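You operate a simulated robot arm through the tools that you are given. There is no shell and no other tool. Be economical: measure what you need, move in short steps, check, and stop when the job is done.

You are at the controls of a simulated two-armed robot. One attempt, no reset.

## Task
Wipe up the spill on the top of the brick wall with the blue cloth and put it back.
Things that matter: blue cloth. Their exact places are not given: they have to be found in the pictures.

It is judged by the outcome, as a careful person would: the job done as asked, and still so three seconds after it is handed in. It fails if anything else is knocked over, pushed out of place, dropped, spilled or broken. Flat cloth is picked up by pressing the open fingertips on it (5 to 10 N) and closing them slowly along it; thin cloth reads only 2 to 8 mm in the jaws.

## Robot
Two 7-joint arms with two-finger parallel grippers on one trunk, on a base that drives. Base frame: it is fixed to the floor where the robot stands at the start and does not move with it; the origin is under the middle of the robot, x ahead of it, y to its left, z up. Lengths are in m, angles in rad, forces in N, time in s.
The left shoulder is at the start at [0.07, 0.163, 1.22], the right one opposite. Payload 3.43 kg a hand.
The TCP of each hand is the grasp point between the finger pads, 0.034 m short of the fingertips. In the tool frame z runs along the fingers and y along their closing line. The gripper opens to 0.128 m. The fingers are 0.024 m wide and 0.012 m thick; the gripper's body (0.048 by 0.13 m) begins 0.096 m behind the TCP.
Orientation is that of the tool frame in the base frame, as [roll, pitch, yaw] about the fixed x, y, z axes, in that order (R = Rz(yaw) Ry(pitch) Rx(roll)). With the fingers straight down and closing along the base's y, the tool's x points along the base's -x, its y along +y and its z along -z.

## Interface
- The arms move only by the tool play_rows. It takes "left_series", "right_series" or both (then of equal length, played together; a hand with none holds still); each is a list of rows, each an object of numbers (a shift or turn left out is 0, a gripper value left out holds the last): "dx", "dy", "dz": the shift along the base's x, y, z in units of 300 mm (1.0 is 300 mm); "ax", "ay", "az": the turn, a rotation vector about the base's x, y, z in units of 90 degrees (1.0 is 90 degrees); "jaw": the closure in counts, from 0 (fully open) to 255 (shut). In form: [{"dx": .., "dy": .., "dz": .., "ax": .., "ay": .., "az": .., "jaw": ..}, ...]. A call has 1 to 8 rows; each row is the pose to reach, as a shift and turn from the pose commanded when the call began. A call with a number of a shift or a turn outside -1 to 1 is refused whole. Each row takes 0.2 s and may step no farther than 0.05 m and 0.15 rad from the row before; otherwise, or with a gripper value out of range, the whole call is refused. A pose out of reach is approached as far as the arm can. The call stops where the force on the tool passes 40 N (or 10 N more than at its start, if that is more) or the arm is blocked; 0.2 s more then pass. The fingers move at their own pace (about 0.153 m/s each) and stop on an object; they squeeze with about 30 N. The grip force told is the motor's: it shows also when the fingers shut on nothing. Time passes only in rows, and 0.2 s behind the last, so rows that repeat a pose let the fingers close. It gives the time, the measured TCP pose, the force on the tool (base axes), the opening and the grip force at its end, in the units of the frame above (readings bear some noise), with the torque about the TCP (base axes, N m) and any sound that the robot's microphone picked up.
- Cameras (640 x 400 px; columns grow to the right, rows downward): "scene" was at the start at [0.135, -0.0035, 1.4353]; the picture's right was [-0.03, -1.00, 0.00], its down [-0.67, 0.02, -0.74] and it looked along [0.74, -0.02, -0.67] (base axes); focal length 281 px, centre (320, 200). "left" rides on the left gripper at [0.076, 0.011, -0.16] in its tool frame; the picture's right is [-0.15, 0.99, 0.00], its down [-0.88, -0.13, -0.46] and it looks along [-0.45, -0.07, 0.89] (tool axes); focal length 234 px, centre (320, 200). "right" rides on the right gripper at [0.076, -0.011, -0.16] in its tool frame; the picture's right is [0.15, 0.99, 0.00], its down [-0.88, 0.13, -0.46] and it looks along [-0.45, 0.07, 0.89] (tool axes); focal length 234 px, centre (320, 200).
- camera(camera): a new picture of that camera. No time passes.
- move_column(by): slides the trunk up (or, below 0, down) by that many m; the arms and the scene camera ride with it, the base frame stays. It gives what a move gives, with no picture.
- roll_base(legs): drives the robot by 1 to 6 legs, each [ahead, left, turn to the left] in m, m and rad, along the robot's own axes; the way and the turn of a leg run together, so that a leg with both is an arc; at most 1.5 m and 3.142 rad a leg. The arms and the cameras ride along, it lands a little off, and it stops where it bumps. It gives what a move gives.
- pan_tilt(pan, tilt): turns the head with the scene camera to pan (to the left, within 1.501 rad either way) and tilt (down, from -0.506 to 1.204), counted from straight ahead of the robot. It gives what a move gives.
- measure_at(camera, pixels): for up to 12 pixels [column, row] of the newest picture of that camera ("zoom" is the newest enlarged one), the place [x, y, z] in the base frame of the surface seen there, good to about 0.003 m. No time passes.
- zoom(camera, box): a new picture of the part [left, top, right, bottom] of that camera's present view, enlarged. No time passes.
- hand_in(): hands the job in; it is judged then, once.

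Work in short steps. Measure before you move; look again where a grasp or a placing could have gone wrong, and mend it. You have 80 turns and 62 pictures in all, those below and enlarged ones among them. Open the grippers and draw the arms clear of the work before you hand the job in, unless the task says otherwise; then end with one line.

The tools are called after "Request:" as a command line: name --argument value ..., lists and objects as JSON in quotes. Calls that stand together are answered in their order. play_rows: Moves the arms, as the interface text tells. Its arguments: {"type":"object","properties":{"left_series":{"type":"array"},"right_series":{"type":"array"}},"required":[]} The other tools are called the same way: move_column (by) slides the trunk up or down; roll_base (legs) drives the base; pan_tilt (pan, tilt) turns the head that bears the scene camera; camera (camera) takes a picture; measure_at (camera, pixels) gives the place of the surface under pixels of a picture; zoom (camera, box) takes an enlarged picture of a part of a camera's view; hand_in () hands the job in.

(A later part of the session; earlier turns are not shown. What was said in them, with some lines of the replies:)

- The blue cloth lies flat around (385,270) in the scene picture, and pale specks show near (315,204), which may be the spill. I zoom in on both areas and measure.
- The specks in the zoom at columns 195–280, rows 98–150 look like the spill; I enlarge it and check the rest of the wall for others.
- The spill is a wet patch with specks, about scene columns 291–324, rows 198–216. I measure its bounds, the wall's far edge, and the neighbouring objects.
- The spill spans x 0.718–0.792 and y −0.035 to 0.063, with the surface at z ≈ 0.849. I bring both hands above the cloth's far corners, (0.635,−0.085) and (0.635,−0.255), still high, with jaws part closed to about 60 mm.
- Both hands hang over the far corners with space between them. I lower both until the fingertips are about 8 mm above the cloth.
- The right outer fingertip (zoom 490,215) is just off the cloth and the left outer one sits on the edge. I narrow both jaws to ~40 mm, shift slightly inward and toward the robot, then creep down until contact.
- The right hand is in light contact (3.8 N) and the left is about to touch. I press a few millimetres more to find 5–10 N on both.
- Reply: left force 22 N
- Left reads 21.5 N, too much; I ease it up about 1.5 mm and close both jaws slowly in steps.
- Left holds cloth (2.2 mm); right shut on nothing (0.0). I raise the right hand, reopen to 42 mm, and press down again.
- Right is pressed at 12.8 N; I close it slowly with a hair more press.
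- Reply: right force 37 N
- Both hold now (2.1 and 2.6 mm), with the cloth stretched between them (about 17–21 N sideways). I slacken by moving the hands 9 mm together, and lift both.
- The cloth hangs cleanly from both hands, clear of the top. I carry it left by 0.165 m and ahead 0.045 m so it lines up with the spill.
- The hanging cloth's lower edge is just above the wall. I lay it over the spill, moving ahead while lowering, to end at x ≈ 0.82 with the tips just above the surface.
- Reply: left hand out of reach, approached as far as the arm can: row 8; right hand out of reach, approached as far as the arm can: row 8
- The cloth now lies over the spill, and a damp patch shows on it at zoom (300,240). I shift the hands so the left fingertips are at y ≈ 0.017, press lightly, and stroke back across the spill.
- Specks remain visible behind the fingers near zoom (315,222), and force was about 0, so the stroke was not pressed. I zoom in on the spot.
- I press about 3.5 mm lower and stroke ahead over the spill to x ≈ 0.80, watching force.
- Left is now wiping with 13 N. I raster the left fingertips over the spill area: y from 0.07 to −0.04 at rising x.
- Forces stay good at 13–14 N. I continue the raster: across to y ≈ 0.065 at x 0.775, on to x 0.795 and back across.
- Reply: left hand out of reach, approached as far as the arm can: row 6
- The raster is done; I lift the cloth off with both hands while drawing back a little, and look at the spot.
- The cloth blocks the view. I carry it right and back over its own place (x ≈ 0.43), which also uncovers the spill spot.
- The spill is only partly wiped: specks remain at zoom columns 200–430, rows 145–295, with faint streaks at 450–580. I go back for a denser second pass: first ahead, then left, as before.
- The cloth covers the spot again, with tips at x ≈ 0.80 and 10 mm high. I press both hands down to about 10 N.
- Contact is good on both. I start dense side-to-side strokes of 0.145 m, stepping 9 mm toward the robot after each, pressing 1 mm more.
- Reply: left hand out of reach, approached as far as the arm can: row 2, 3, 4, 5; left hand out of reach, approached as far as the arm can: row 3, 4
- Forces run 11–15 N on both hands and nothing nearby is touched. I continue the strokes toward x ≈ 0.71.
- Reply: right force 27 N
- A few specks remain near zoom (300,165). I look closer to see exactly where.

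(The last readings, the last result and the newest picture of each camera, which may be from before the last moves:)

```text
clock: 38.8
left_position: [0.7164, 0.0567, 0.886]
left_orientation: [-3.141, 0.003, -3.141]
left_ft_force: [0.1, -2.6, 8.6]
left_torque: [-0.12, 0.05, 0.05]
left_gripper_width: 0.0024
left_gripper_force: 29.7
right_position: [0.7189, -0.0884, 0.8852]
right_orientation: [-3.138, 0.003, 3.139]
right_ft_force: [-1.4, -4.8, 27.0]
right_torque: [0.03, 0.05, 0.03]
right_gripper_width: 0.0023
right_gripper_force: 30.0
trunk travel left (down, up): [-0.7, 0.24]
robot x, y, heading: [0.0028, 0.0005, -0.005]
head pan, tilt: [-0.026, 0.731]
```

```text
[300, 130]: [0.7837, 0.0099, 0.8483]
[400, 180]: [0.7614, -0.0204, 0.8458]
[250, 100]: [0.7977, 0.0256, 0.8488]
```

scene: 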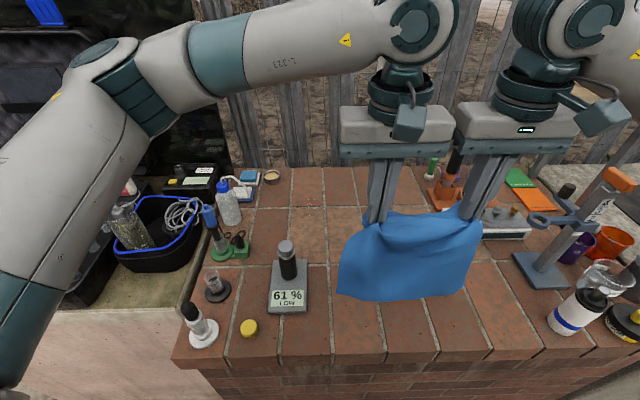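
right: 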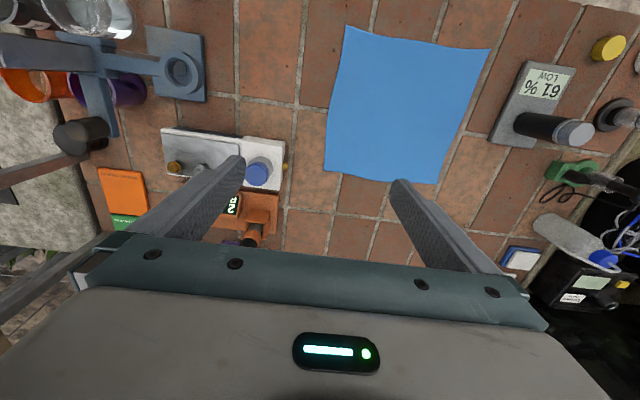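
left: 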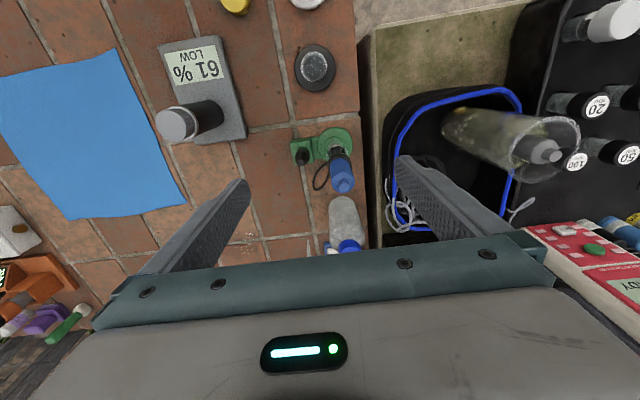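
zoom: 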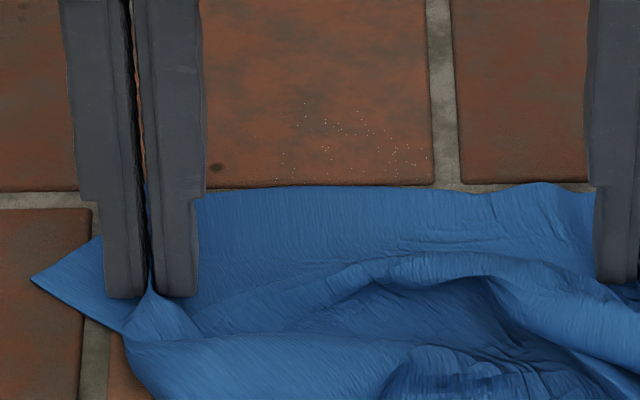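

The dampness is mostly gone; specks are left around x 0.76–0.80, y −0.03 to 0.02. I make fore-and-aft strokes there with the left fingertips, easing the right by 1 mm.

Request:
play_rows --left_series '[{"dx": 0.08, "dy": -0.1}, {"dx": 0.2, "dy": -0.13}, {"dx": 0.28, "dy": -0.13}, {"dx": 0.2, "dy": -0.15}, {"dx": 0.1, "dy": -0.17}, {"dx": 0.2, "dy": -0.17}, {"dx": 0.28, "dy": -0.17}, {"dx": 0.2, "dy": -0.2}]' --right_series '[{"dx": 0.08, "dy": -0.1, "dz": 0.005}, {"dx": 0.2, "dy": -0.13, "dz": 0.005}, {"dx": 0.28, "dy": -0.13, "dz": 0.005}, {"dx": 0.2, "dy": -0.15, "dz": 0.005}, {"dx": 0.1, "dy": -0.17, "dz": 0.005}, {"dx": 0.2, "dy": -0.17, "dz": 0.005}, {"dx": 0.28, "dy": -0.17, "dz": 0.005}, {"dx": 0.2, "dy": -0.2, "dz": 0.005}]'

Request:
play_rows --left_series '[{"dx": -0.1}, {"dx": 0}, {"dx": 0.08}, {"dx": 0, "dy": -0.04}, {"dx": -0.1, "dy": -0.05}, {"dx": 0, "dy": -0.05}, {"dx": 0.08, "dy": -0.05}, {"dx": 0, "dy": -0.09}]' --right_series '[{"dx": -0.1}, {"dx": 0}, {"dx": 0.08}, {"dx": 0, "dy": -0.04}, {"dx": -0.1, "dy": -0.05}, {"dx": 0, "dy": -0.05}, {"dx": 0.08, "dy": -0.05}, {"dx": 0, "dy": -0.09}]'

Request:
play_rows --left_series '[{"dx": -0.1}, {"dx": 0}, {"dx": 0.08}, {"dx": 0.08, "dy": 0.1}, {"dx": 0.08, "dy": 0.18}, {"dx": 0.03, "dy": 0.18}, {"dx": 0.03, "dy": 0.03}, {"dx": -0.02, "dy": 0}]' --right_series '[{"dx": -0.1}, {"dx": 0}, {"dx": 0.08}, {"dx": 0.08, "dy": 0.1}, {"dx": 0.08, "dy": 0.18}, {"dx": 0.03, "dy": 0.18}, {"dx": 0.03, "dy": 0.03}, {"dx": -0.02, "dy": 0}]'

```text
clock: 40.6
left_position: [0.7773, -0.005, 0.8852]
left_orientation: [-3.141, 0.004, -3.14]
left_ft_force: [4.6, 4.1, 24.4]
left_torque: [0.19, -0.02, -0.04]
left_gripper_width: 0.0023
left_gripper_force: 29.8
left hand out of reach, approached as far as the arm can: row 3, 7
right_position: [0.78, -0.1487, 0.8853]
right_orientation: [-3.141, 0.001, -3.14]
right_ft_force: [0.6, 1.4, 0.0]
right_torque: [0.03, -0.01, -0.02]
right_gripper_width: 0.0023
right_gripper_force: 30.1
trunk travel left (down, up): [-0.7, 0.24]
robot x, y, heading: [-0.0007, -0.0021, -0.002]
head pan, tilt: [-0.026, 0.731]
```

```text
clock: 41.3
left_position: [0.7806, -0.0235, 0.8853]
left_orientation: [3.137, 0.002, 3.083]
left_ft_force: [0.2, 2.2, 9.1]
left_torque: [-0.11, 0.05, 0.01]
left_gripper_width: 0.0024
left_gripper_force: 30.1
left hand out of reach, approached as far as the arm can: row 3
right_position: [0.79, -0.1555, 0.8849]
right_orientation: [-3.138, -0.001, 3.135]
right_ft_force: [1.5, -1.6, 4.4]
right_torque: [0.41, -0.01, -0.06]
right_gripper_width: 0.0024
right_gripper_force: 29.8
trunk travel left (down, up): [-0.7, 0.24]
robot x, y, heading: [0.0002, -0.0028, -0.004]
head pan, tilt: [-0.026, 0.731]
stopped in row 3 (left hand): the force on the tool passed its limit (the readings are from after the stop); the commanded pose is now the measured one
```

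```text
clock: 43.1
left_position: [0.7739, -0.0226, 0.8859]
left_orientation: [-3.139, 0.001, 3.084]
left_ft_force: [4.1, 4.9, 12.4]
left_torque: [-1.15, 0.27, 0.27]
left_gripper_width: 0.0022
left_gripper_force: 30.7
left hand out of reach, approached as far as the arm can: row 3, 4, 5, 6
right_position: [0.7826, -0.154, 0.8864]
right_orientation: [-3.134, -0.002, 3.134]
right_ft_force: [-0.8, -9.6, 5.2]
right_torque: [1.6, -0.23, 0.0]
right_gripper_width: 0.0023
right_gripper_force: 30.4
trunk travel left (down, up): [-0.7, 0.24]
robot x, y, heading: [-0.0009, 0.0031, 0.003]
head pan, tilt: [-0.026, 0.731]
```

The hands have drifted to only 0.131 m apart and the left turned 0.06 rad, so their bodies touch. I lift both slightly, restore the spacing and the yaw, then raise.

Request:
play_rows --left_series '[{"dz": 0.03, "dy": 0.015, "az": 0.02}, {"dz": 0.08, "dy": 0.02, "az": 0.038}, {"dz": 0.2, "dx": -0.04, "dy": 0.02, "az": 0.038}, {"dz": 0.34, "dx": -0.08, "dy": 0.02, "az": 0.038}, {"dz": 0.48, "dx": -0.14, "dy": 0.02, "az": 0.038}, {"dz": 0.62, "dx": -0.2, "dy": 0.02, "az": 0.038}, {"dz": 0.76, "dx": -0.26, "dy": 0.02, "az": 0.038}, {"dz": 0.88, "dx": -0.32, "dy": 0.02, "az": 0.038}]' --right_series '[{"dz": 0.03, "dy": -0.01}, {"dz": 0.08, "dy": -0.02}, {"dz": 0.2, "dx": -0.04, "dy": -0.02}, {"dz": 0.34, "dx": -0.08, "dy": -0.02}, {"dz": 0.48, "dx": -0.14, "dy": -0.02}, {"dz": 0.62, "dx": -0.2, "dy": -0.02}, {"dz": 0.76, "dx": -0.26, "dy": -0.02}, {"dz": 0.88, "dx": -0.32, "dy": -0.02}]'

```text
clock: 44.9
left_position: [0.6755, -0.018, 1.1481]
left_orientation: [3.139, 0.0, 3.142]
left_ft_force: [-0.7, -0.4, 0.4]
left_torque: [-0.04, -0.05, 0.0]
left_gripper_width: 0.002
left_gripper_force: 30.2
right_position: [0.6853, -0.16, 1.15]
right_orientation: [-3.135, -0.003, 3.137]
right_ft_force: [0.5, 1.8, 1.0]
right_torque: [0.05, -0.04, -0.03]
right_gripper_width: 0.0026
right_gripper_force: 30.4
trunk travel left (down, up): [-0.7, 0.24]
robot x, y, heading: [-0.0001, 0.002, 0.002]
head pan, tilt: [-0.026, 0.731]
```

Forces are calm again with both still gripping. I carry the cloth back over its place and look at the spot.

Request:
play_rows --left_series '[{"dx": -0.08, "dy": -0.1}, {"dx": -0.18, "dy": -0.19}, {"dx": -0.3, "dy": -0.267}, {"dx": -0.43, "dy": -0.267}, {"dx": -0.56, "dy": -0.267}, {"dx": -0.69, "dy": -0.267}, {"dx": -0.785, "dy": -0.267}, {"dx": -0.785, "dy": -0.267}]' --right_series '[{"dx": -0.09, "dy": -0.1}, {"dx": -0.2, "dy": -0.19}, {"dx": -0.32, "dy": -0.272}, {"dx": -0.45, "dy": -0.272}, {"dx": -0.58, "dy": -0.272}, {"dx": -0.71, "dy": -0.272}, {"dx": -0.815, "dy": -0.272}, {"dx": -0.815, "dy": -0.272}]'

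Request:
camera --camera "scene"

Request:
zoom --camera "scene" --box '[270, 180, 350, 230]'

```text
clock: 46.7
left_position: [0.4443, -0.0966, 1.1483]
left_orientation: [3.141, -0.002, -3.142]
left_ft_force: [-0.6, -2.7, -0.9]
left_torque: [-0.13, 0.0, -0.02]
left_gripper_width: 0.0021
left_gripper_force: 29.5
right_position: [0.444, -0.2433, 1.1465]
right_orientation: [-3.136, -0.005, 3.137]
right_ft_force: [0.9, 3.6, -0.1]
right_torque: [0.11, 0.05, -0.01]
right_gripper_width: 0.0024
right_gripper_force: 29.8
trunk travel left (down, up): [-0.7, 0.24]
robot x, y, heading: [-0.0013, -0.0013, -0.005]
head pan, tilt: [-0.026, 0.731]
```

```text
38 pictures are left
```

scene: 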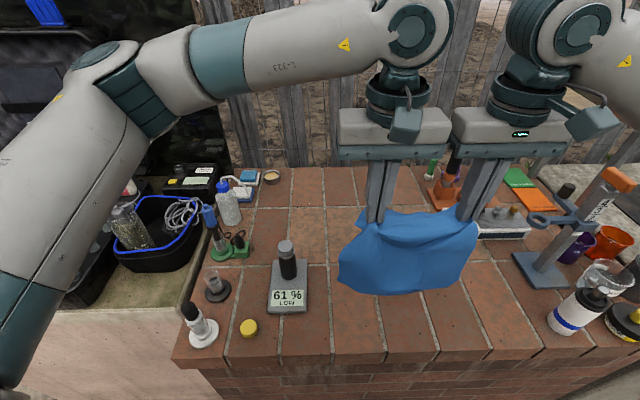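

```text
8.00 times, centred on (310, 205) of scene
```

zoom: 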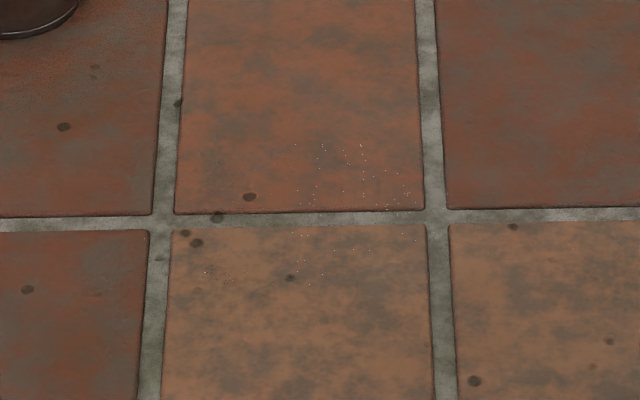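

Nearly clean: only scattered specks remain at zoom columns 205–415, rows 143–285. I measure their extent for a last targeted pass.

Request:
measure_at --camera "zoom" --pixels '[[295, 145], [360, 145], [410, 192], [298, 190], [300, 235], [415, 240], [310, 283], [205, 272], [230, 275]]'

```text
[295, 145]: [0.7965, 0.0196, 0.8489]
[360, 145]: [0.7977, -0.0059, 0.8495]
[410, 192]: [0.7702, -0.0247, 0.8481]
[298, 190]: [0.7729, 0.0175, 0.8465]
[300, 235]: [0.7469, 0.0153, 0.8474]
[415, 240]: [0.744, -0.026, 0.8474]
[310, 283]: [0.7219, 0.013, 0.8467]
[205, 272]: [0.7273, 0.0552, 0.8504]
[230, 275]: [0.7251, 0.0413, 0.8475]
```

The specks lie within x 0.72–0.80, y −0.03 to 0.055. To gain reach at x 0.80, I raise the hands by 0.12 m and lower the trunk by the same.

Request:
play_rows --left_series '[{"dz": 0.13}, {"dz": 0.26}, {"dz": 0.4}]' --right_series '[{"dz": 0.13}, {"dz": 0.26}, {"dz": 0.4}]'

Request:
move_column --by -0.12

Request:
play_rows --left_series '[{"dx": 0.12}, {"dx": 0.26}, {"dx": 0.4}, {"dx": 0.54}, {"dx": 0.67, "dy": 0.05}, {"dx": 0.767, "dy": 0.15}, {"dx": 0.767, "dy": 0.3}, {"dx": 0.767, "dy": 0.44}]' --right_series '[{"dx": 0.12}, {"dx": 0.26}, {"dx": 0.4}, {"dx": 0.54}, {"dx": 0.67, "dy": 0.05}, {"dx": 0.767, "dy": 0.15}, {"dx": 0.767, "dy": 0.3}, {"dx": 0.767, "dy": 0.44}]'

```text
clock: 47.5
left_position: [0.441, -0.0961, 1.2688]
left_orientation: [-3.141, 0.0, -3.141]
left_ft_force: [0.6, -2.1, 1.2]
left_torque: [-0.07, -0.03, 0.02]
left_gripper_width: 0.0022
left_gripper_force: 29.7
right_position: [0.4418, -0.2428, 1.2684]
right_orientation: [-3.133, -0.002, 3.138]
right_ft_force: [-1.0, 2.7, -0.2]
right_torque: [0.1, -0.04, 0.0]
right_gripper_width: 0.0025
right_gripper_force: 29.8
trunk travel left (down, up): [-0.7, 0.24]
robot x, y, heading: [0.0019, -0.0038, -0.003]
head pan, tilt: [-0.026, 0.731]
```

```text
clock: 49.0
left_position: [0.4426, -0.0975, 1.1469]
left_orientation: [3.14, -0.003, 3.141]
left_ft_force: [0.0, -2.4, 0.0]
left_torque: [-0.1, -0.02, 0.0]
left_gripper_width: 0.0023
left_gripper_force: 29.9
right_position: [0.4441, -0.2415, 1.1486]
right_orientation: [-3.135, -0.004, 3.137]
right_ft_force: [-1.0, 3.0, -0.2]
right_torque: [0.05, 0.0, 0.0]
right_gripper_width: 0.0025
right_gripper_force: 30.0
trunk travel left (down, up): [-0.58, 0.36]
robot x, y, heading: [-0.0004, 0.0021, -0.001]
head pan, tilt: [-0.026, 0.731]
```

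```text
clock: 50.8
left_position: [0.6746, 0.0391, 1.1472]
left_orientation: [-3.139, -0.002, -3.141]
left_ft_force: [0.4, -1.4, -0.9]
left_torque: [-0.16, 0.02, 0.02]
left_gripper_width: 0.0019
left_gripper_force: 30.0
right_position: [0.6741, -0.1071, 1.1468]
right_orientation: [-3.133, -0.004, 3.137]
right_ft_force: [0.1, 3.2, -0.4]
right_torque: [0.04, 0.02, -0.01]
right_gripper_width: 0.0023
right_gripper_force: 29.9
trunk travel left (down, up): [-0.58, 0.36]
robot x, y, heading: [0.0011, 0.0006, -0.007]
head pan, tilt: [-0.026, 0.731]
```

The carry went fine. I lay the cloth over the spot again, ending at x ≈ 0.806 just above contact.

Request:
play_rows --left_series '[{"dy": 0.06, "dz": -0.06}, {"dx": 0.02, "dy": 0.08, "dz": -0.19}, {"dx": 0.06, "dy": 0.08, "dz": -0.33}, {"dx": 0.14, "dy": 0.08, "dz": -0.46}, {"dx": 0.22, "dy": 0.08, "dz": -0.58}, {"dx": 0.31, "dy": 0.08, "dz": -0.69}, {"dx": 0.39, "dy": 0.08, "dz": -0.79}, {"dx": 0.44, "dy": 0.08, "dz": -0.86}]' --right_series '[{"dy": 0.06, "dz": -0.06}, {"dx": 0.02, "dy": 0.08, "dz": -0.19}, {"dx": 0.06, "dy": 0.08, "dz": -0.33}, {"dx": 0.14, "dy": 0.08, "dz": -0.46}, {"dx": 0.22, "dy": 0.08, "dz": -0.58}, {"dx": 0.31, "dy": 0.08, "dz": -0.69}, {"dx": 0.39, "dy": 0.08, "dz": -0.79}, {"dx": 0.44, "dy": 0.08, "dz": -0.86}]'

Request:
play_rows --left_series '[{"dz": -0.006}, {"dz": -0.012}]' --right_series '[{"dz": -0.002}, {"dz": -0.004}]'

```text
clock: 52.6
left_position: [0.8058, 0.0599, 0.8867]
left_orientation: [3.14, 0.0, 3.142]
left_ft_force: [0.3, -2.7, 0.0]
left_torque: [-0.15, -0.01, 0.01]
left_gripper_width: 0.0022
left_gripper_force: 29.7
right_position: [0.8073, -0.0862, 0.8889]
right_orientation: [-3.136, -0.003, 3.136]
right_ft_force: [-0.4, 3.0, 0.4]
right_torque: [0.1, 0.05, 0.02]
right_gripper_width: 0.0026
right_gripper_force: 29.8
trunk travel left (down, up): [-0.58, 0.36]
robot x, y, heading: [0.0001, 0.0033, -0.0]
head pan, tilt: [-0.026, 0.731]
```

```text
clock: 53.2
left_position: [0.8046, 0.0588, 0.8863]
left_orientation: [3.141, 0.0, 3.141]
left_ft_force: [0.2, -3.2, 2.4]
left_torque: [-0.1, 0.0, 0.02]
left_gripper_width: 0.002
left_gripper_force: 29.7
right_position: [0.8056, -0.0861, 0.8887]
right_orientation: [-3.134, -0.005, 3.138]
right_ft_force: [-1.2, 4.2, -0.7]
right_torque: [0.08, -0.04, -0.02]
right_gripper_width: 0.0022
right_gripper_force: 29.7
trunk travel left (down, up): [-0.58, 0.36]
robot x, y, heading: [-0.0005, -0.0053, -0.001]
head pan, tilt: [-0.026, 0.731]
```

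Left touches lightly with no reach problem now. I press 1 mm more and make tight zigzags over y −0.04 to 0.03, stepping 6 mm toward the robot.

Request:
play_rows --left_series '[{"dy": -0.1, "dz": -0.004}, {"dy": -0.21, "dz": -0.004}, {"dy": -0.33, "dz": -0.004}, {"dx": -0.02, "dy": -0.22, "dz": -0.004}, {"dx": -0.02, "dy": -0.1, "dz": -0.004}, {"dx": -0.04, "dy": -0.21, "dz": -0.004}, {"dx": -0.04, "dy": -0.33, "dz": -0.004}, {"dx": -0.06, "dy": -0.33, "dz": -0.004}]' --right_series '[{"dy": -0.1}, {"dy": -0.21}, {"dy": -0.33}, {"dx": -0.02, "dy": -0.22}, {"dx": -0.02, "dy": -0.1}, {"dx": -0.04, "dy": -0.21}, {"dx": -0.04, "dy": -0.33}, {"dx": -0.06, "dy": -0.33}]'

Request:
play_rows --left_series '[{"dy": 0.12}, {"dy": 0.23}, {"dx": -0.02, "dy": 0.12}, {"dx": -0.02, "dy": 0.0}, {"dx": -0.04, "dy": 0.12}, {"dx": -0.04, "dy": 0.23}, {"dx": -0.06, "dy": 0.12}, {"dx": -0.06, "dy": 0.0}]' --right_series '[{"dy": 0.12}, {"dy": 0.23}, {"dx": -0.02, "dy": 0.12}, {"dx": -0.02, "dy": 0.0}, {"dx": -0.04, "dy": 0.12}, {"dx": -0.04, "dy": 0.23}, {"dx": -0.06, "dy": 0.12}, {"dx": -0.06, "dy": 0.0}]'

Request:
play_rows --left_series '[{"dx": -0.02, "dy": 0.12}, {"dx": -0.02, "dy": 0.23}, {"dx": -0.04, "dy": 0.12}, {"dx": -0.04, "dy": 0.0}, {"dx": -0.06, "dy": 0.12}, {"dx": -0.06, "dy": 0.23}, {"dx": -0.08, "dy": 0.12}, {"dx": -0.08, "dy": 0.0}]' --right_series '[{"dx": -0.02, "dy": 0.12}, {"dx": -0.02, "dy": 0.23}, {"dx": -0.04, "dy": 0.12}, {"dx": -0.04, "dy": 0.0}, {"dx": -0.06, "dy": 0.12}, {"dx": -0.06, "dy": 0.23}, {"dx": -0.08, "dy": 0.12}, {"dx": -0.08, "dy": 0.0}]'

Request:
zoom --camera "scene" --box '[240, 120, 400, 220]'

```text
clock: 55.0
left_position: [0.7837, -0.0377, 0.8859]
left_orientation: [3.141, -0.001, -3.142]
left_ft_force: [2.7, 0.9, 17.6]
left_torque: [0.12, 0.01, -0.03]
left_gripper_width: 0.0023
left_gripper_force: 30.1
left hand out of reach, approached as far as the arm can: row 2, 3, 4, 5, 7
right_position: [0.7869, -0.1849, 0.8883]
right_orientation: [-3.133, 0.0, 3.136]
right_ft_force: [0.5, 2.9, -0.9]
right_torque: [0.15, 0.02, -0.01]
right_gripper_width: 0.0024
right_gripper_force: 30.5
trunk travel left (down, up): [-0.58, 0.36]
robot x, y, heading: [-0.0011, 0.0026, 0.001]
head pan, tilt: [-0.026, 0.731]
```

```text
clock: 56.5
left_position: [0.7957, 0.0017, 0.8859]
left_orientation: [3.134, -0.007, -3.13]
left_ft_force: [0.3, 2.5, 3.7]
left_torque: [-0.09, 0.03, -0.03]
left_gripper_width: 0.0021
left_gripper_force: 30.4
left hand out of reach, approached as far as the arm can: row 1, 2, 3, 5, 6, 7
right_position: [0.7786, -0.13, 0.8863]
right_orientation: [-3.131, -0.001, 3.121]
right_ft_force: [-0.8, -1.6, 1.3]
right_torque: [0.3, 0.0, 0.0]
right_gripper_width: 0.0022
right_gripper_force: 29.8
trunk travel left (down, up): [-0.58, 0.36]
robot x, y, heading: [0.0016, 0.0002, 0.002]
head pan, tilt: [-0.026, 0.731]
stopped in row 7 (left hand): the force on the tool passed its limit (the readings are from after the stop); the commanded pose is now the measured one
```

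```text
clock: 56.9
left_position: [0.7999, 0.0232, 0.8859]
left_orientation: [3.128, -0.012, -3.122]
left_ft_force: [0.9, 2.0, 1.4]
left_torque: [-0.19, 0.14, -0.01]
left_gripper_width: 0.0025
left_gripper_force: 30.3
left hand out of reach, approached as far as the arm can: row 1
right_position: [0.7774, -0.1111, 0.8876]
right_orientation: [-3.124, 0.002, 3.103]
right_ft_force: [-1.3, -1.4, 0.6]
right_torque: [0.22, -0.11, 0.08]
right_gripper_width: 0.0026
right_gripper_force: 30.5
trunk travel left (down, up): [-0.58, 0.36]
robot x, y, heading: [0.0033, -0.0029, -0.002]
head pan, tilt: [-0.026, 0.731]
stopped in row 1 (left hand): the force on the tool passed its limit (the readings are from after the stop); the commanded pose is now the measured one
```

```text
4.00 times, centred on (320, 170) of scene
```

zoom: 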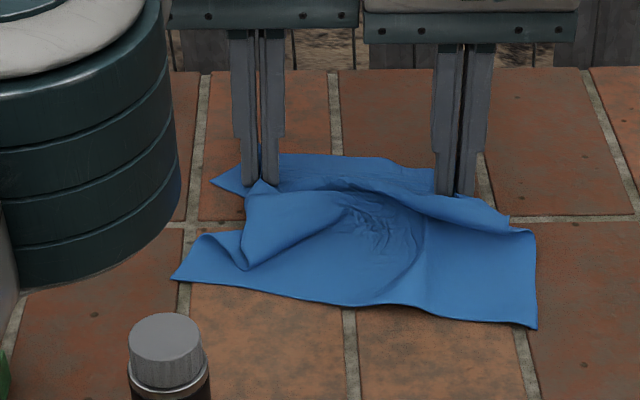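

The hands bumped again because the left strayed out of its reach. I take a full picture to check the elbow's clearance before correcting.

Request:
camera --camera "scene"

```text
35 pictures are left
```

scene: 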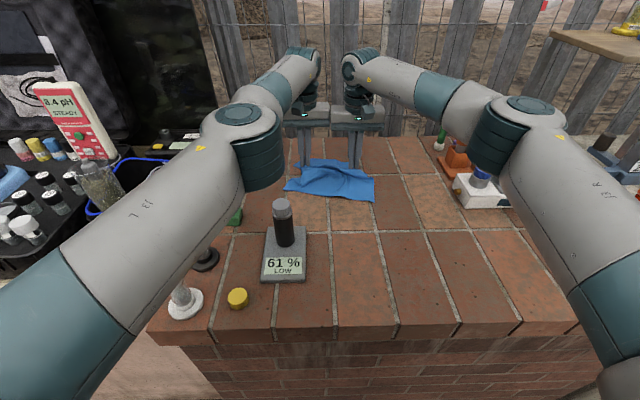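

The left elbow at (260,160) hides the wash bottle; I measure heights there.

Request:
measure_at --camera "scene" --pixels '[[262, 185], [262, 160], [245, 115], [200, 190], [150, 250], [180, 260], [236, 215], [500, 165]]'

```text
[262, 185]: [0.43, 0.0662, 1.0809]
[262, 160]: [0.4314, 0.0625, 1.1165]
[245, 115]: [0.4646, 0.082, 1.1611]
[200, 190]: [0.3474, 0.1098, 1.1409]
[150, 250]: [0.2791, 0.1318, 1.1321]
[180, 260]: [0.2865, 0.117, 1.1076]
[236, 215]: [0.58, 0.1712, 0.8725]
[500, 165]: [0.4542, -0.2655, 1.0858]
```

The elbows sit at z ≥ 1.07, above everything below. I separate the hands, straighten them, and lift the cloth away to check the spot.

Request:
play_rows --left_series '[{"dz": 0.04, "dy": 0.01, "az": -0.012}, {"dz": 0.12, "dy": 0.015, "az": -0.012}, {"dz": 0.24, "dx": -0.06, "dy": 0.015, "az": -0.012}, {"dz": 0.37, "dx": -0.12, "dy": 0.015, "az": -0.012}, {"dz": 0.5, "dx": -0.18, "dy": 0.015, "az": -0.012}, {"dz": 0.63, "dx": -0.25, "dy": 0.015, "az": -0.012}, {"dz": 0.76, "dx": -0.32, "dy": 0.015, "az": -0.012}, {"dz": 0.87, "dx": -0.4, "dy": 0.015, "az": -0.012}]' --right_series '[{"dz": 0.04, "dy": -0.02, "az": 0.025}, {"dz": 0.12, "dy": -0.025, "az": 0.025}, {"dz": 0.24, "dx": -0.03, "dy": -0.025, "az": 0.025}, {"dz": 0.37, "dx": -0.06, "dy": -0.025, "az": 0.025}, {"dz": 0.5, "dx": -0.11, "dy": -0.025, "az": 0.025}, {"dz": 0.63, "dx": -0.18, "dy": -0.025, "az": 0.025}, {"dz": 0.76, "dx": -0.25, "dy": -0.025, "az": 0.025}, {"dz": 0.87, "dx": -0.325, "dy": -0.025, "az": 0.025}]'

Request:
play_rows --left_series '[{"dy": -0.13}, {"dy": -0.26}, {"dx": -0.1, "dy": -0.36}, {"dx": -0.2, "dy": -0.42}, {"dx": -0.33, "dy": -0.42}, {"dx": -0.46, "dy": -0.42}, {"dx": -0.6, "dy": -0.42}, {"dx": -0.73, "dy": -0.42}]' --right_series '[{"dy": -0.13}, {"dy": -0.26}, {"dx": -0.1, "dy": -0.36}, {"dx": -0.2, "dy": -0.42}, {"dx": -0.33, "dy": -0.42}, {"dx": -0.46, "dy": -0.42}, {"dx": -0.6, "dy": -0.42}, {"dx": -0.73, "dy": -0.42}]'

Request:
camera --camera "scene"

Request:
zoom --camera "scene" --box '[270, 150, 350, 200]'

```text
clock: 58.7
left_position: [0.7393, 0.0141, 1.1495]
left_orientation: [3.128, -0.016, 3.138]
left_ft_force: [-4.0, -6.3, 0.3]
left_torque: [-0.23, 0.12, -0.09]
left_gripper_width: 0.002
left_gripper_force: 30.1
left hand out of reach, approached as far as the arm can: row 3, 4, 5, 6, 7, 8
right_position: [0.678, -0.1207, 1.1481]
right_orientation: [-3.126, 0.003, 3.14]
right_ft_force: [4.8, 6.9, -1.3]
right_torque: [0.25, -0.14, -0.08]
right_gripper_width: 0.0024
right_gripper_force: 29.8
trunk travel left (down, up): [-0.58, 0.36]
robot x, y, heading: [0.0009, 0.0002, 0.006]
head pan, tilt: [-0.026, 0.731]
```

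```text
clock: 60.5
left_position: [0.5196, -0.1101, 1.149]
left_orientation: [3.131, -0.009, 3.138]
left_ft_force: [-6.2, -10.0, -0.2]
left_torque: [-0.35, 0.16, -0.1]
left_gripper_width: 0.0025
left_gripper_force: 29.7
left hand out of reach, approached as far as the arm can: row 1, 2, 3
right_position: [0.4588, -0.2455, 1.1486]
right_orientation: [-3.122, 0.004, 3.139]
right_ft_force: [4.6, 8.9, -0.1]
right_torque: [0.35, -0.25, -0.09]
right_gripper_width: 0.0025
right_gripper_force: 30.2
trunk travel left (down, up): [-0.58, 0.36]
robot x, y, heading: [0.0009, -0.0019, -0.0]
head pan, tilt: [-0.026, 0.731]
```

```text
34 pictures are left
```

scene: 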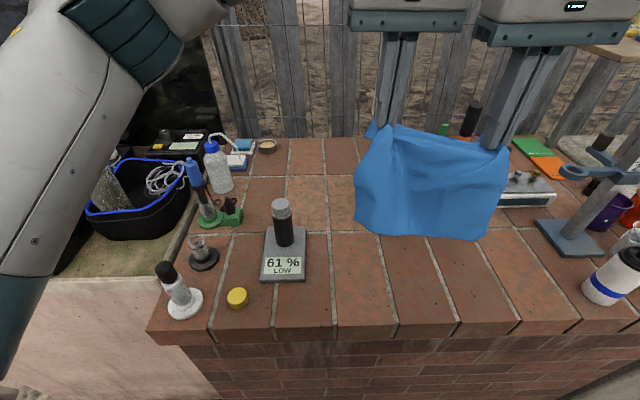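

```text
8.00 times, centred on (310, 175) of scene
```

zoom: 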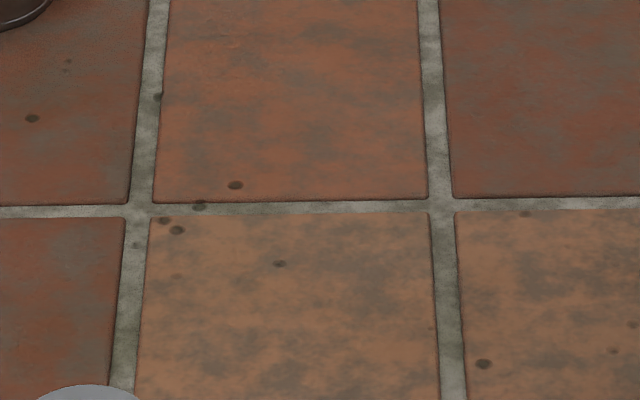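

The spot looks clean. I check the same area at higher magnification.

Request:
zoom --camera "scene" --box '[285, 160, 345, 197]'

```text
10.67 times, centred on (315, 178) of scene
```

zoom: 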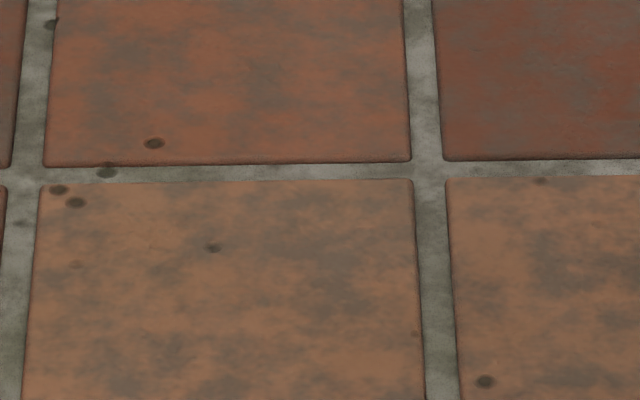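

The wall is clean. Now I level the hands over x ≈ 0.43 (left lags ahead at 0.52) so the cloth can be laid back on its own place.

Request:
play_rows --left_series '[{"dx": -0.13, "dy": 0.03}, {"dx": -0.26, "dy": 0.04}, {"dx": -0.31, "dy": 0.04}, {"dx": -0.31, "dy": 0.04}]' --right_series '[{"dx": -0.04}, {"dx": -0.08}, {"dx": -0.105}, {"dx": -0.105}]'

Request:
camera --camera "scene"

```text
clock: 61.5
left_position: [0.4287, -0.0981, 1.1485]
left_orientation: [3.129, -0.011, 3.139]
left_ft_force: [0.7, -6.6, -0.5]
left_torque: [-0.22, -0.03, -0.01]
left_gripper_width: 0.0021
left_gripper_force: 30.5
right_position: [0.4296, -0.2462, 1.1489]
right_orientation: [-3.124, 0.001, 3.139]
right_ft_force: [-0.1, 6.3, -1.0]
right_torque: [0.22, -0.01, 0.02]
right_gripper_width: 0.0026
right_gripper_force: 30.3
trunk travel left (down, up): [-0.58, 0.36]
robot x, y, heading: [0.0005, -0.0022, -0.004]
head pan, tilt: [-0.026, 0.731]
```

```text
31 pictures are left
```

scene: 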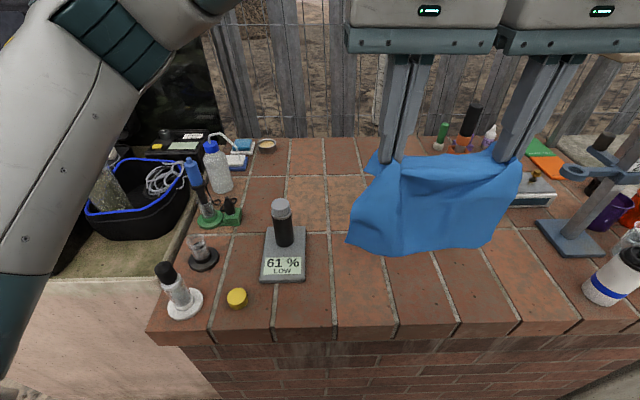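

The cloth hangs square over its place. I lower 60 mm so its near edge touches, then swing the hands ahead and down in an arc to lay it flat.

Request:
play_rows --left_series '[{"dz": -0.1}, {"dz": -0.2}]' --right_series '[{"dz": -0.1}, {"dz": -0.2}]'

Request:
play_rows --left_series '[{"dx": 0.15, "dz": -0.017}, {"dx": 0.29, "dz": -0.067}, {"dx": 0.42, "dz": -0.15}, {"dx": 0.525, "dz": -0.257}, {"dx": 0.603, "dz": -0.387}, {"dx": 0.65, "dz": -0.527}, {"dx": 0.66, "dz": -0.655}]' --right_series '[{"dx": 0.15, "dz": -0.017}, {"dx": 0.29, "dz": -0.067}, {"dx": 0.42, "dz": -0.15}, {"dx": 0.525, "dz": -0.257}, {"dx": 0.603, "dz": -0.387}, {"dx": 0.65, "dz": -0.527}, {"dx": 0.66, "dz": -0.655}]'

Request:
camera --camera "scene"

```text
clock: 62.1
left_position: [0.4311, -0.0989, 1.0883]
left_orientation: [3.13, -0.012, 3.138]
left_ft_force: [-0.2, -7.3, -0.1]
left_torque: [-0.21, -0.02, 0.03]
left_gripper_width: 0.0021
left_gripper_force: 30.3
right_position: [0.4305, -0.2474, 1.089]
right_orientation: [-3.124, 0.001, 3.14]
right_ft_force: [-1.3, 5.7, 0.1]
right_torque: [0.24, -0.03, -0.02]
right_gripper_width: 0.0025
right_gripper_force: 30.3
trunk travel left (down, up): [-0.58, 0.36]
robot x, y, heading: [-0.0033, 0.0027, 0.0]
head pan, tilt: [-0.026, 0.731]
```

```text
clock: 63.7
left_position: [0.6263, -0.096, 0.8952]
left_orientation: [3.133, -0.008, 3.14]
left_ft_force: [0.3, -5.4, 0.5]
left_torque: [-0.16, 0.01, 0.02]
left_gripper_width: 0.0025
left_gripper_force: 30.4
right_position: [0.6259, -0.2424, 0.8983]
right_orientation: [-3.123, 0.011, -3.141]
right_ft_force: [0.7, 5.7, 0.0]
right_torque: [0.17, -0.02, 0.01]
right_gripper_width: 0.0024
right_gripper_force: 30.3
trunk travel left (down, up): [-0.58, 0.36]
robot x, y, heading: [0.0002, -0.0021, 0.001]
head pan, tilt: [-0.026, 0.731]
```

```text
30 pictures are left
```

scene: 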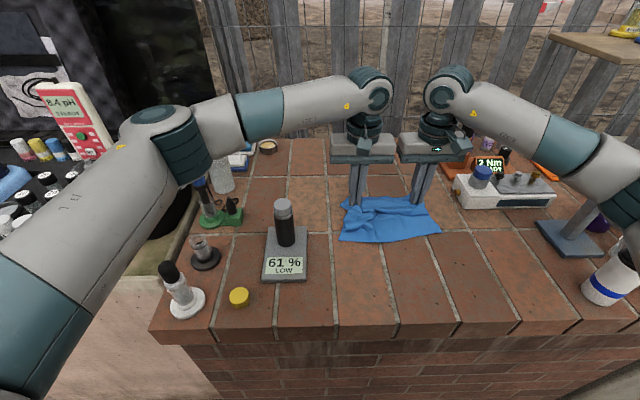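

The cloth's near edge slid ahead while laying (now at row ~240). I measure where it lies.

Request:
measure_at --camera "scene" --pixels '[[342, 239], [440, 232], [380, 240], [346, 203], [425, 200], [385, 220]]'

Request:
zoom --camera "scene" --box '[310, 170, 470, 270]'

```text
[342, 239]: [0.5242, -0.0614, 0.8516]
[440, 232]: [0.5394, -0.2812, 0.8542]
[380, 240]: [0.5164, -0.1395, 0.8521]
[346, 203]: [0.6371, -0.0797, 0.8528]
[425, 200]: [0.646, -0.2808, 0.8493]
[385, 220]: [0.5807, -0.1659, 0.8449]
```

```text
4.00 times, centred on (390, 220) of scene
```

zoom: 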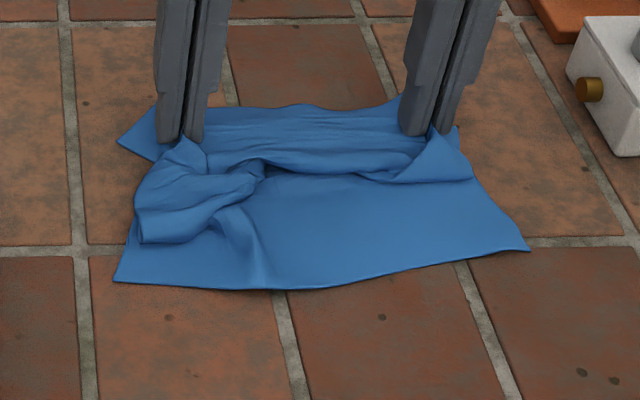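

The cloth lies bunched with its near edge 0.1 m too far ahead (0.52 instead of 0.42). I lift again, restore the trunk height, and re-lay with the near edge landing nearer the robot.

Request:
play_rows --left_series '[{"dz": 0.12, "dx": -0.03}, {"dz": 0.25, "dx": -0.08}, {"dz": 0.37, "dx": -0.15}, {"dz": 0.48, "dx": -0.22}, {"dz": 0.48, "dx": -0.22}]' --right_series '[{"dz": 0.12, "dx": -0.03}, {"dz": 0.25, "dx": -0.08}, {"dz": 0.37, "dx": -0.15}, {"dz": 0.47, "dx": -0.22}, {"dz": 0.47, "dx": -0.22}]'

Request:
move_column --by 0.12

Request:
play_rows --left_series '[{"dx": -0.13}, {"dx": -0.26}, {"dx": -0.39}, {"dx": -0.5}, {"dx": -0.6}, {"dx": -0.6}]' --right_series '[{"dx": -0.13}, {"dx": -0.26}, {"dx": -0.39}, {"dx": -0.5}, {"dx": -0.6}, {"dx": -0.6}]'

Request:
camera --camera "scene"

```text
clock: 64.9
left_position: [0.5629, -0.0987, 1.0358]
left_orientation: [3.128, -0.015, 3.138]
left_ft_force: [-0.3, -6.8, 0.2]
left_torque: [-0.25, 0.05, -0.02]
left_gripper_width: 0.0023
left_gripper_force: 30.0
right_position: [0.5618, -0.2462, 1.0312]
right_orientation: [-3.124, 0.001, 3.138]
right_ft_force: [0.0, 6.8, -0.1]
right_torque: [0.22, 0.05, -0.03]
right_gripper_width: 0.0026
right_gripper_force: 29.4
trunk travel left (down, up): [-0.58, 0.36]
robot x, y, heading: [0.0001, -0.0004, -0.001]
head pan, tilt: [-0.026, 0.731]
```

```text
clock: 66.4
left_position: [0.5624, -0.0981, 1.1559]
left_orientation: [3.129, -0.013, 3.14]
left_ft_force: [0.8, -6.2, -0.2]
left_torque: [-0.22, -0.01, 0.0]
left_gripper_width: 0.0023
left_gripper_force: 29.3
right_position: [0.5619, -0.2458, 1.1539]
right_orientation: [-3.124, 0.001, -3.142]
right_ft_force: [0.3, 6.4, 0.0]
right_torque: [0.24, 0.0, 0.01]
right_gripper_width: 0.0024
right_gripper_force: 30.0
trunk travel left (down, up): [-0.7, 0.24]
robot x, y, heading: [0.0024, -0.0028, -0.004]
head pan, tilt: [-0.026, 0.731]
```

```text
clock: 67.8
left_position: [0.3814, -0.0982, 1.1557]
left_orientation: [3.129, -0.012, 3.14]
left_ft_force: [-0.2, -5.9, -0.4]
left_torque: [-0.23, 0.04, 0.01]
left_gripper_width: 0.0022
left_gripper_force: 30.2
right_position: [0.381, -0.246, 1.153]
right_orientation: [-3.124, -0.001, 3.141]
right_ft_force: [0.3, 5.1, -0.1]
right_torque: [0.18, 0.01, 0.0]
right_gripper_width: 0.0025
right_gripper_force: 29.7
trunk travel left (down, up): [-0.7, 0.24]
robot x, y, heading: [-0.0012, 0.0009, 0.005]
head pan, tilt: [-0.026, 0.731]
```

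```text
28 pictures are left
```

scene: 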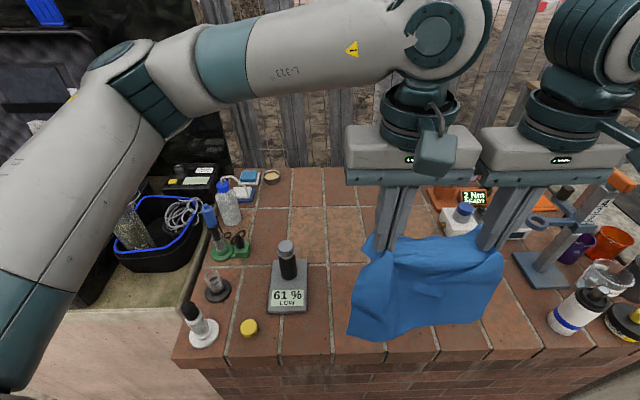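

The hands reach x 0.38 fine. I lower 80 mm so the near edge rests, then swing slowly ahead and down.

Request:
play_rows --left_series '[{"dz": -0.1}, {"dz": -0.2}, {"dz": -0.27}, {"dz": -0.27}, {"dz": -0.29, "dx": 0.06}, {"dz": -0.31, "dx": 0.13}, {"dz": -0.34, "dx": 0.2}, {"dz": -0.38, "dx": 0.27}]' --right_series '[{"dz": -0.1}, {"dz": -0.2}, {"dz": -0.27}, {"dz": -0.27}, {"dz": -0.29, "dx": 0.06}, {"dz": -0.31, "dx": 0.13}, {"dz": -0.34, "dx": 0.2}, {"dz": -0.38, "dx": 0.27}]'

Request:
camera --camera "scene"

```text
clock: 69.6
left_position: [0.4639, -0.0967, 1.0412]
left_orientation: [3.129, -0.012, 3.14]
left_ft_force: [0.2, -6.2, 0.2]
left_torque: [-0.22, 0.05, 0.0]
left_gripper_width: 0.0022
left_gripper_force: 30.2
right_position: [0.4634, -0.2452, 1.0395]
right_orientation: [-3.125, 0.002, 3.139]
right_ft_force: [-0.5, 6.3, -0.5]
right_torque: [0.22, 0.03, 0.01]
right_gripper_width: 0.0024
right_gripper_force: 29.7
trunk travel left (down, up): [-0.7, 0.24]
robot x, y, heading: [0.0009, -0.0012, -0.001]
head pan, tilt: [-0.026, 0.731]
```

```text
27 pictures are left
```

scene: 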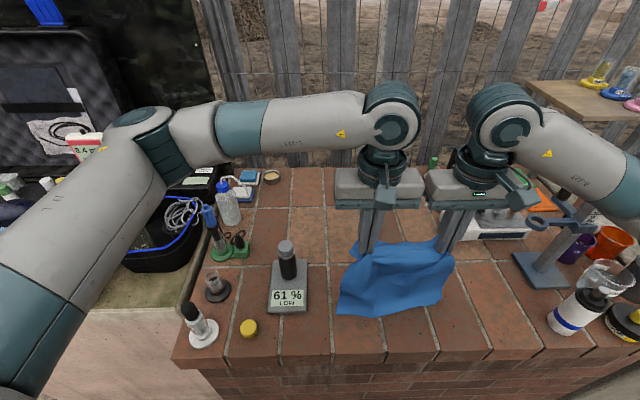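

The near edge has landed at row ~316 (x ≈ 0.41), where it belongs. I continue the arc, keeping the cloth just taut.

Request:
play_rows --left_series '[{"dx": 0.1, "dz": -0.02}, {"dx": 0.2, "dz": -0.06}, {"dx": 0.3, "dz": -0.13}, {"dx": 0.39, "dz": -0.22}, {"dx": 0.46, "dz": -0.32}, {"dx": 0.51, "dz": -0.42}, {"dx": 0.53, "dz": -0.49}]' --right_series '[{"dx": 0.1, "dz": -0.02}, {"dx": 0.2, "dz": -0.06}, {"dx": 0.3, "dz": -0.13}, {"dx": 0.39, "dz": -0.22}, {"dx": 0.46, "dz": -0.32}, {"dx": 0.51, "dz": -0.42}, {"dx": 0.53, "dz": -0.49}]'

Request:
zoom --camera "scene" --box '[280, 200, 480, 325]'

```text
clock: 71.2
left_position: [0.6199, -0.0994, 0.8948]
left_orientation: [3.13, -0.013, 3.14]
left_ft_force: [-0.6, -5.4, -1.4]
left_torque: [-0.21, 0.03, 0.02]
left_gripper_width: 0.0022
left_gripper_force: 30.1
right_position: [0.6221, -0.2457, 0.892]
right_orientation: [-3.125, 0.0, 3.139]
right_ft_force: [-0.3, 5.8, 0.4]
right_torque: [0.24, 0.02, -0.03]
right_gripper_width: 0.002
right_gripper_force: 29.9
trunk travel left (down, up): [-0.7, 0.24]
robot x, y, heading: [-0.003, 0.001, -0.002]
head pan, tilt: [-0.026, 0.731]
```

```text
3.20 times, centred on (380, 262) of scene
```

zoom: 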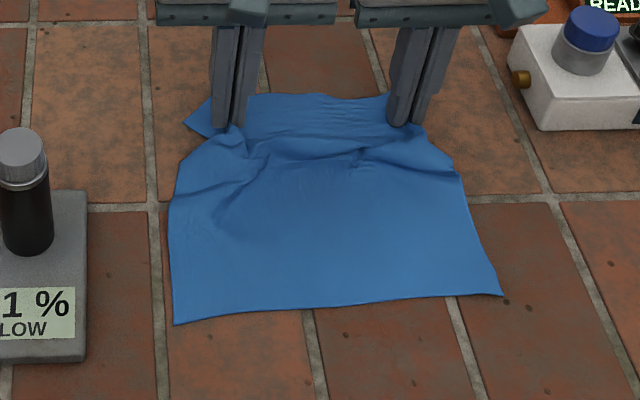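

The cloth is nearly flat on its place. I pull 9 mm ahead to take out slack, lower to the surface, and open the fingers slowly.

Request:
play_rows --left_series '[{"dx": 0.03, "dz": -0.015}, {"dx": 0.03, "dz": -0.023}, {"dx": 0.03, "dz": -0.023, "jaw": 240}, {"dx": 0.03, "dz": -0.023, "jaw": 225}, {"dx": 0.03, "dz": -0.023, "jaw": 205}, {"dx": 0.03, "dz": -0.018, "jaw": 190}, {"dx": 0.03, "dz": 0.02, "jaw": 190}, {"dx": 0.03, "dz": 0.1, "jaw": 190}]' --right_series '[{"dx": 0.03, "dz": -0.008}, {"dx": 0.03, "dz": -0.016}, {"dx": 0.03, "dz": -0.016, "jaw": 240}, {"dx": 0.03, "dz": -0.016, "jaw": 225}, {"dx": 0.03, "dz": -0.016, "jaw": 205}, {"dx": 0.03, "dz": -0.011, "jaw": 190}, {"dx": 0.03, "dz": 0.02, "jaw": 190}, {"dx": 0.03, "dz": 0.1, "jaw": 190}]'

Request:
zoom --camera "scene" --box '[280, 200, 480, 325]'

```text
clock: 73.0
left_position: [0.6296, -0.0981, 0.927]
left_orientation: [3.13, -0.01, 3.139]
left_ft_force: [-0.4, -0.4, 0.7]
left_torque: [-0.02, 0.0, 0.0]
left_gripper_width: 0.0327
left_gripper_force: 0.1
right_position: [0.63, -0.244, 0.9227]
right_orientation: [-3.125, 0.002, 3.139]
right_ft_force: [-1.3, 0.1, 0.4]
right_torque: [0.01, 0.02, -0.01]
right_gripper_width: 0.0326
right_gripper_force: 0.1
trunk travel left (down, up): [-0.7, 0.24]
robot x, y, heading: [-0.0029, -0.0022, 0.0]
head pan, tilt: [-0.026, 0.731]
```

```text
3.20 times, centred on (380, 262) of scene
```

zoom: 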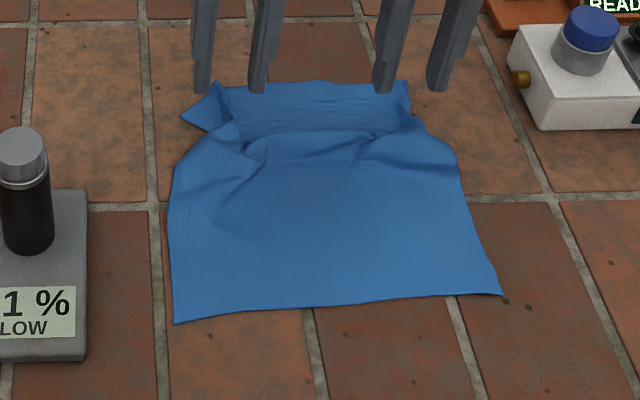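

The cloth is released and lies flat on its place. I raise both hands and draw them back to their starting positions.

Request:
play_rows --left_series '[{"dz": 0.13, "jaw": 150}, {"dz": 0.26, "jaw": 60}, {"dz": 0.39, "jaw": 0}, {"dz": 0.49, "dy": 0.08}, {"dz": 0.49, "dy": 0.22}, {"dz": 0.49, "dy": 0.38}, {"dz": 0.49, "dy": 0.53}, {"dz": 0.49, "dy": 0.68}]' --right_series '[{"dz": 0.13, "jaw": 150}, {"dz": 0.26, "jaw": 60}, {"dz": 0.39, "jaw": 0}, {"dz": 0.52}, {"dz": 0.64}, {"dz": 0.72, "dy": -0.06}, {"dz": 0.72, "dy": -0.12}, {"dz": 0.72, "dy": -0.18}]'

Request:
play_rows --left_series '[{"dy": 0.12, "dx": -0.05}, {"dy": 0.24, "dx": -0.1}, {"dy": 0.36, "dx": -0.2}]' --right_series '[{"dx": -0.05}, {"dx": -0.1}, {"dx": -0.18}]'

Request:
camera --camera "scene"

Request:
zoom --camera "scene" --box '[260, 170, 460, 320]'

```text
clock: 74.8
left_position: [0.6296, 0.1072, 1.0728]
left_orientation: [3.13, -0.012, 3.137]
left_ft_force: [0.6, 0.1, 0.8]
left_torque: [0.01, 0.0, 0.02]
left_gripper_width: 0.1282
left_gripper_force: 0.1
right_position: [0.6303, -0.2994, 1.1375]
right_orientation: [-3.124, 0.003, 3.141]
right_ft_force: [-0.2, 0.1, 0.3]
right_torque: [-0.03, -0.01, -0.02]
right_gripper_width: 0.1281
right_gripper_force: 0.1
trunk travel left (down, up): [-0.7, 0.24]
robot x, y, heading: [0.0006, -0.0001, -0.005]
head pan, tilt: [-0.026, 0.731]
```

```text
clock: 75.6
left_position: [0.5689, 0.2169, 1.0737]
left_orientation: [3.13, -0.01, 3.139]
left_ft_force: [0.3, -0.8, 0.3]
left_torque: [-0.05, -0.04, 0.0]
left_gripper_width: 0.1279
left_gripper_force: 0.0
right_position: [0.5745, -0.2985, 1.1396]
right_orientation: [-3.123, 0.004, 3.14]
right_ft_force: [0.4, -0.3, 0.8]
right_torque: [0.01, -0.03, 0.0]
right_gripper_width: 0.1281
right_gripper_force: 0.1
trunk travel left (down, up): [-0.7, 0.24]
robot x, y, heading: [0.0025, -0.0016, 0.004]
head pan, tilt: [-0.026, 0.731]
```

```text
24 pictures are left
```

scene: 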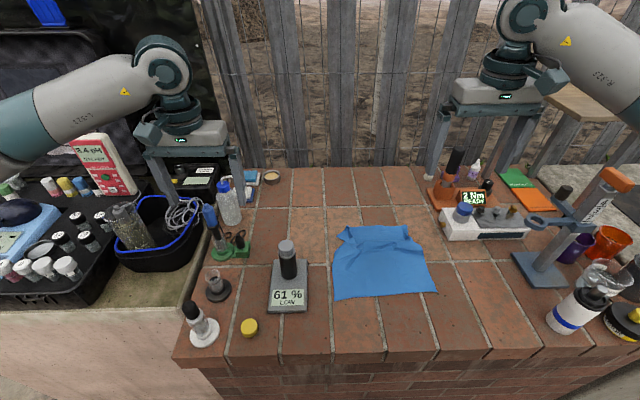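

```text
2.67 times, centred on (360, 245) of scene
```

zoom: 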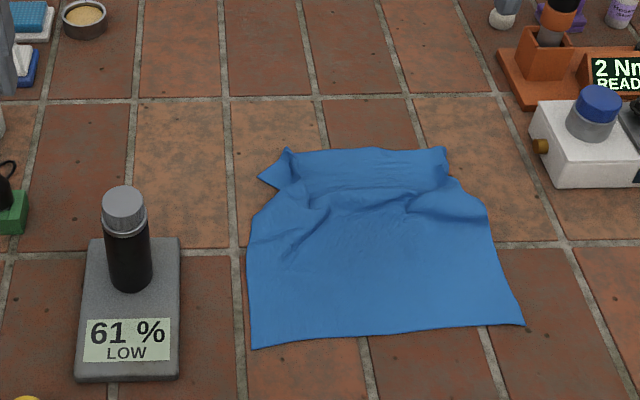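

The cloth lies back on its place within about 3 cm, the spill spot is clean, and every other object stands where it was. I hand in.

Request:
hand_in

```text
The job is handed in.
```

I wiped the spill off the top of the brick wall and laid the blue cloth back within about 3 cm of where it was, slightly wrinkled along its far edge. Nothing else moved, and the job is handed in.
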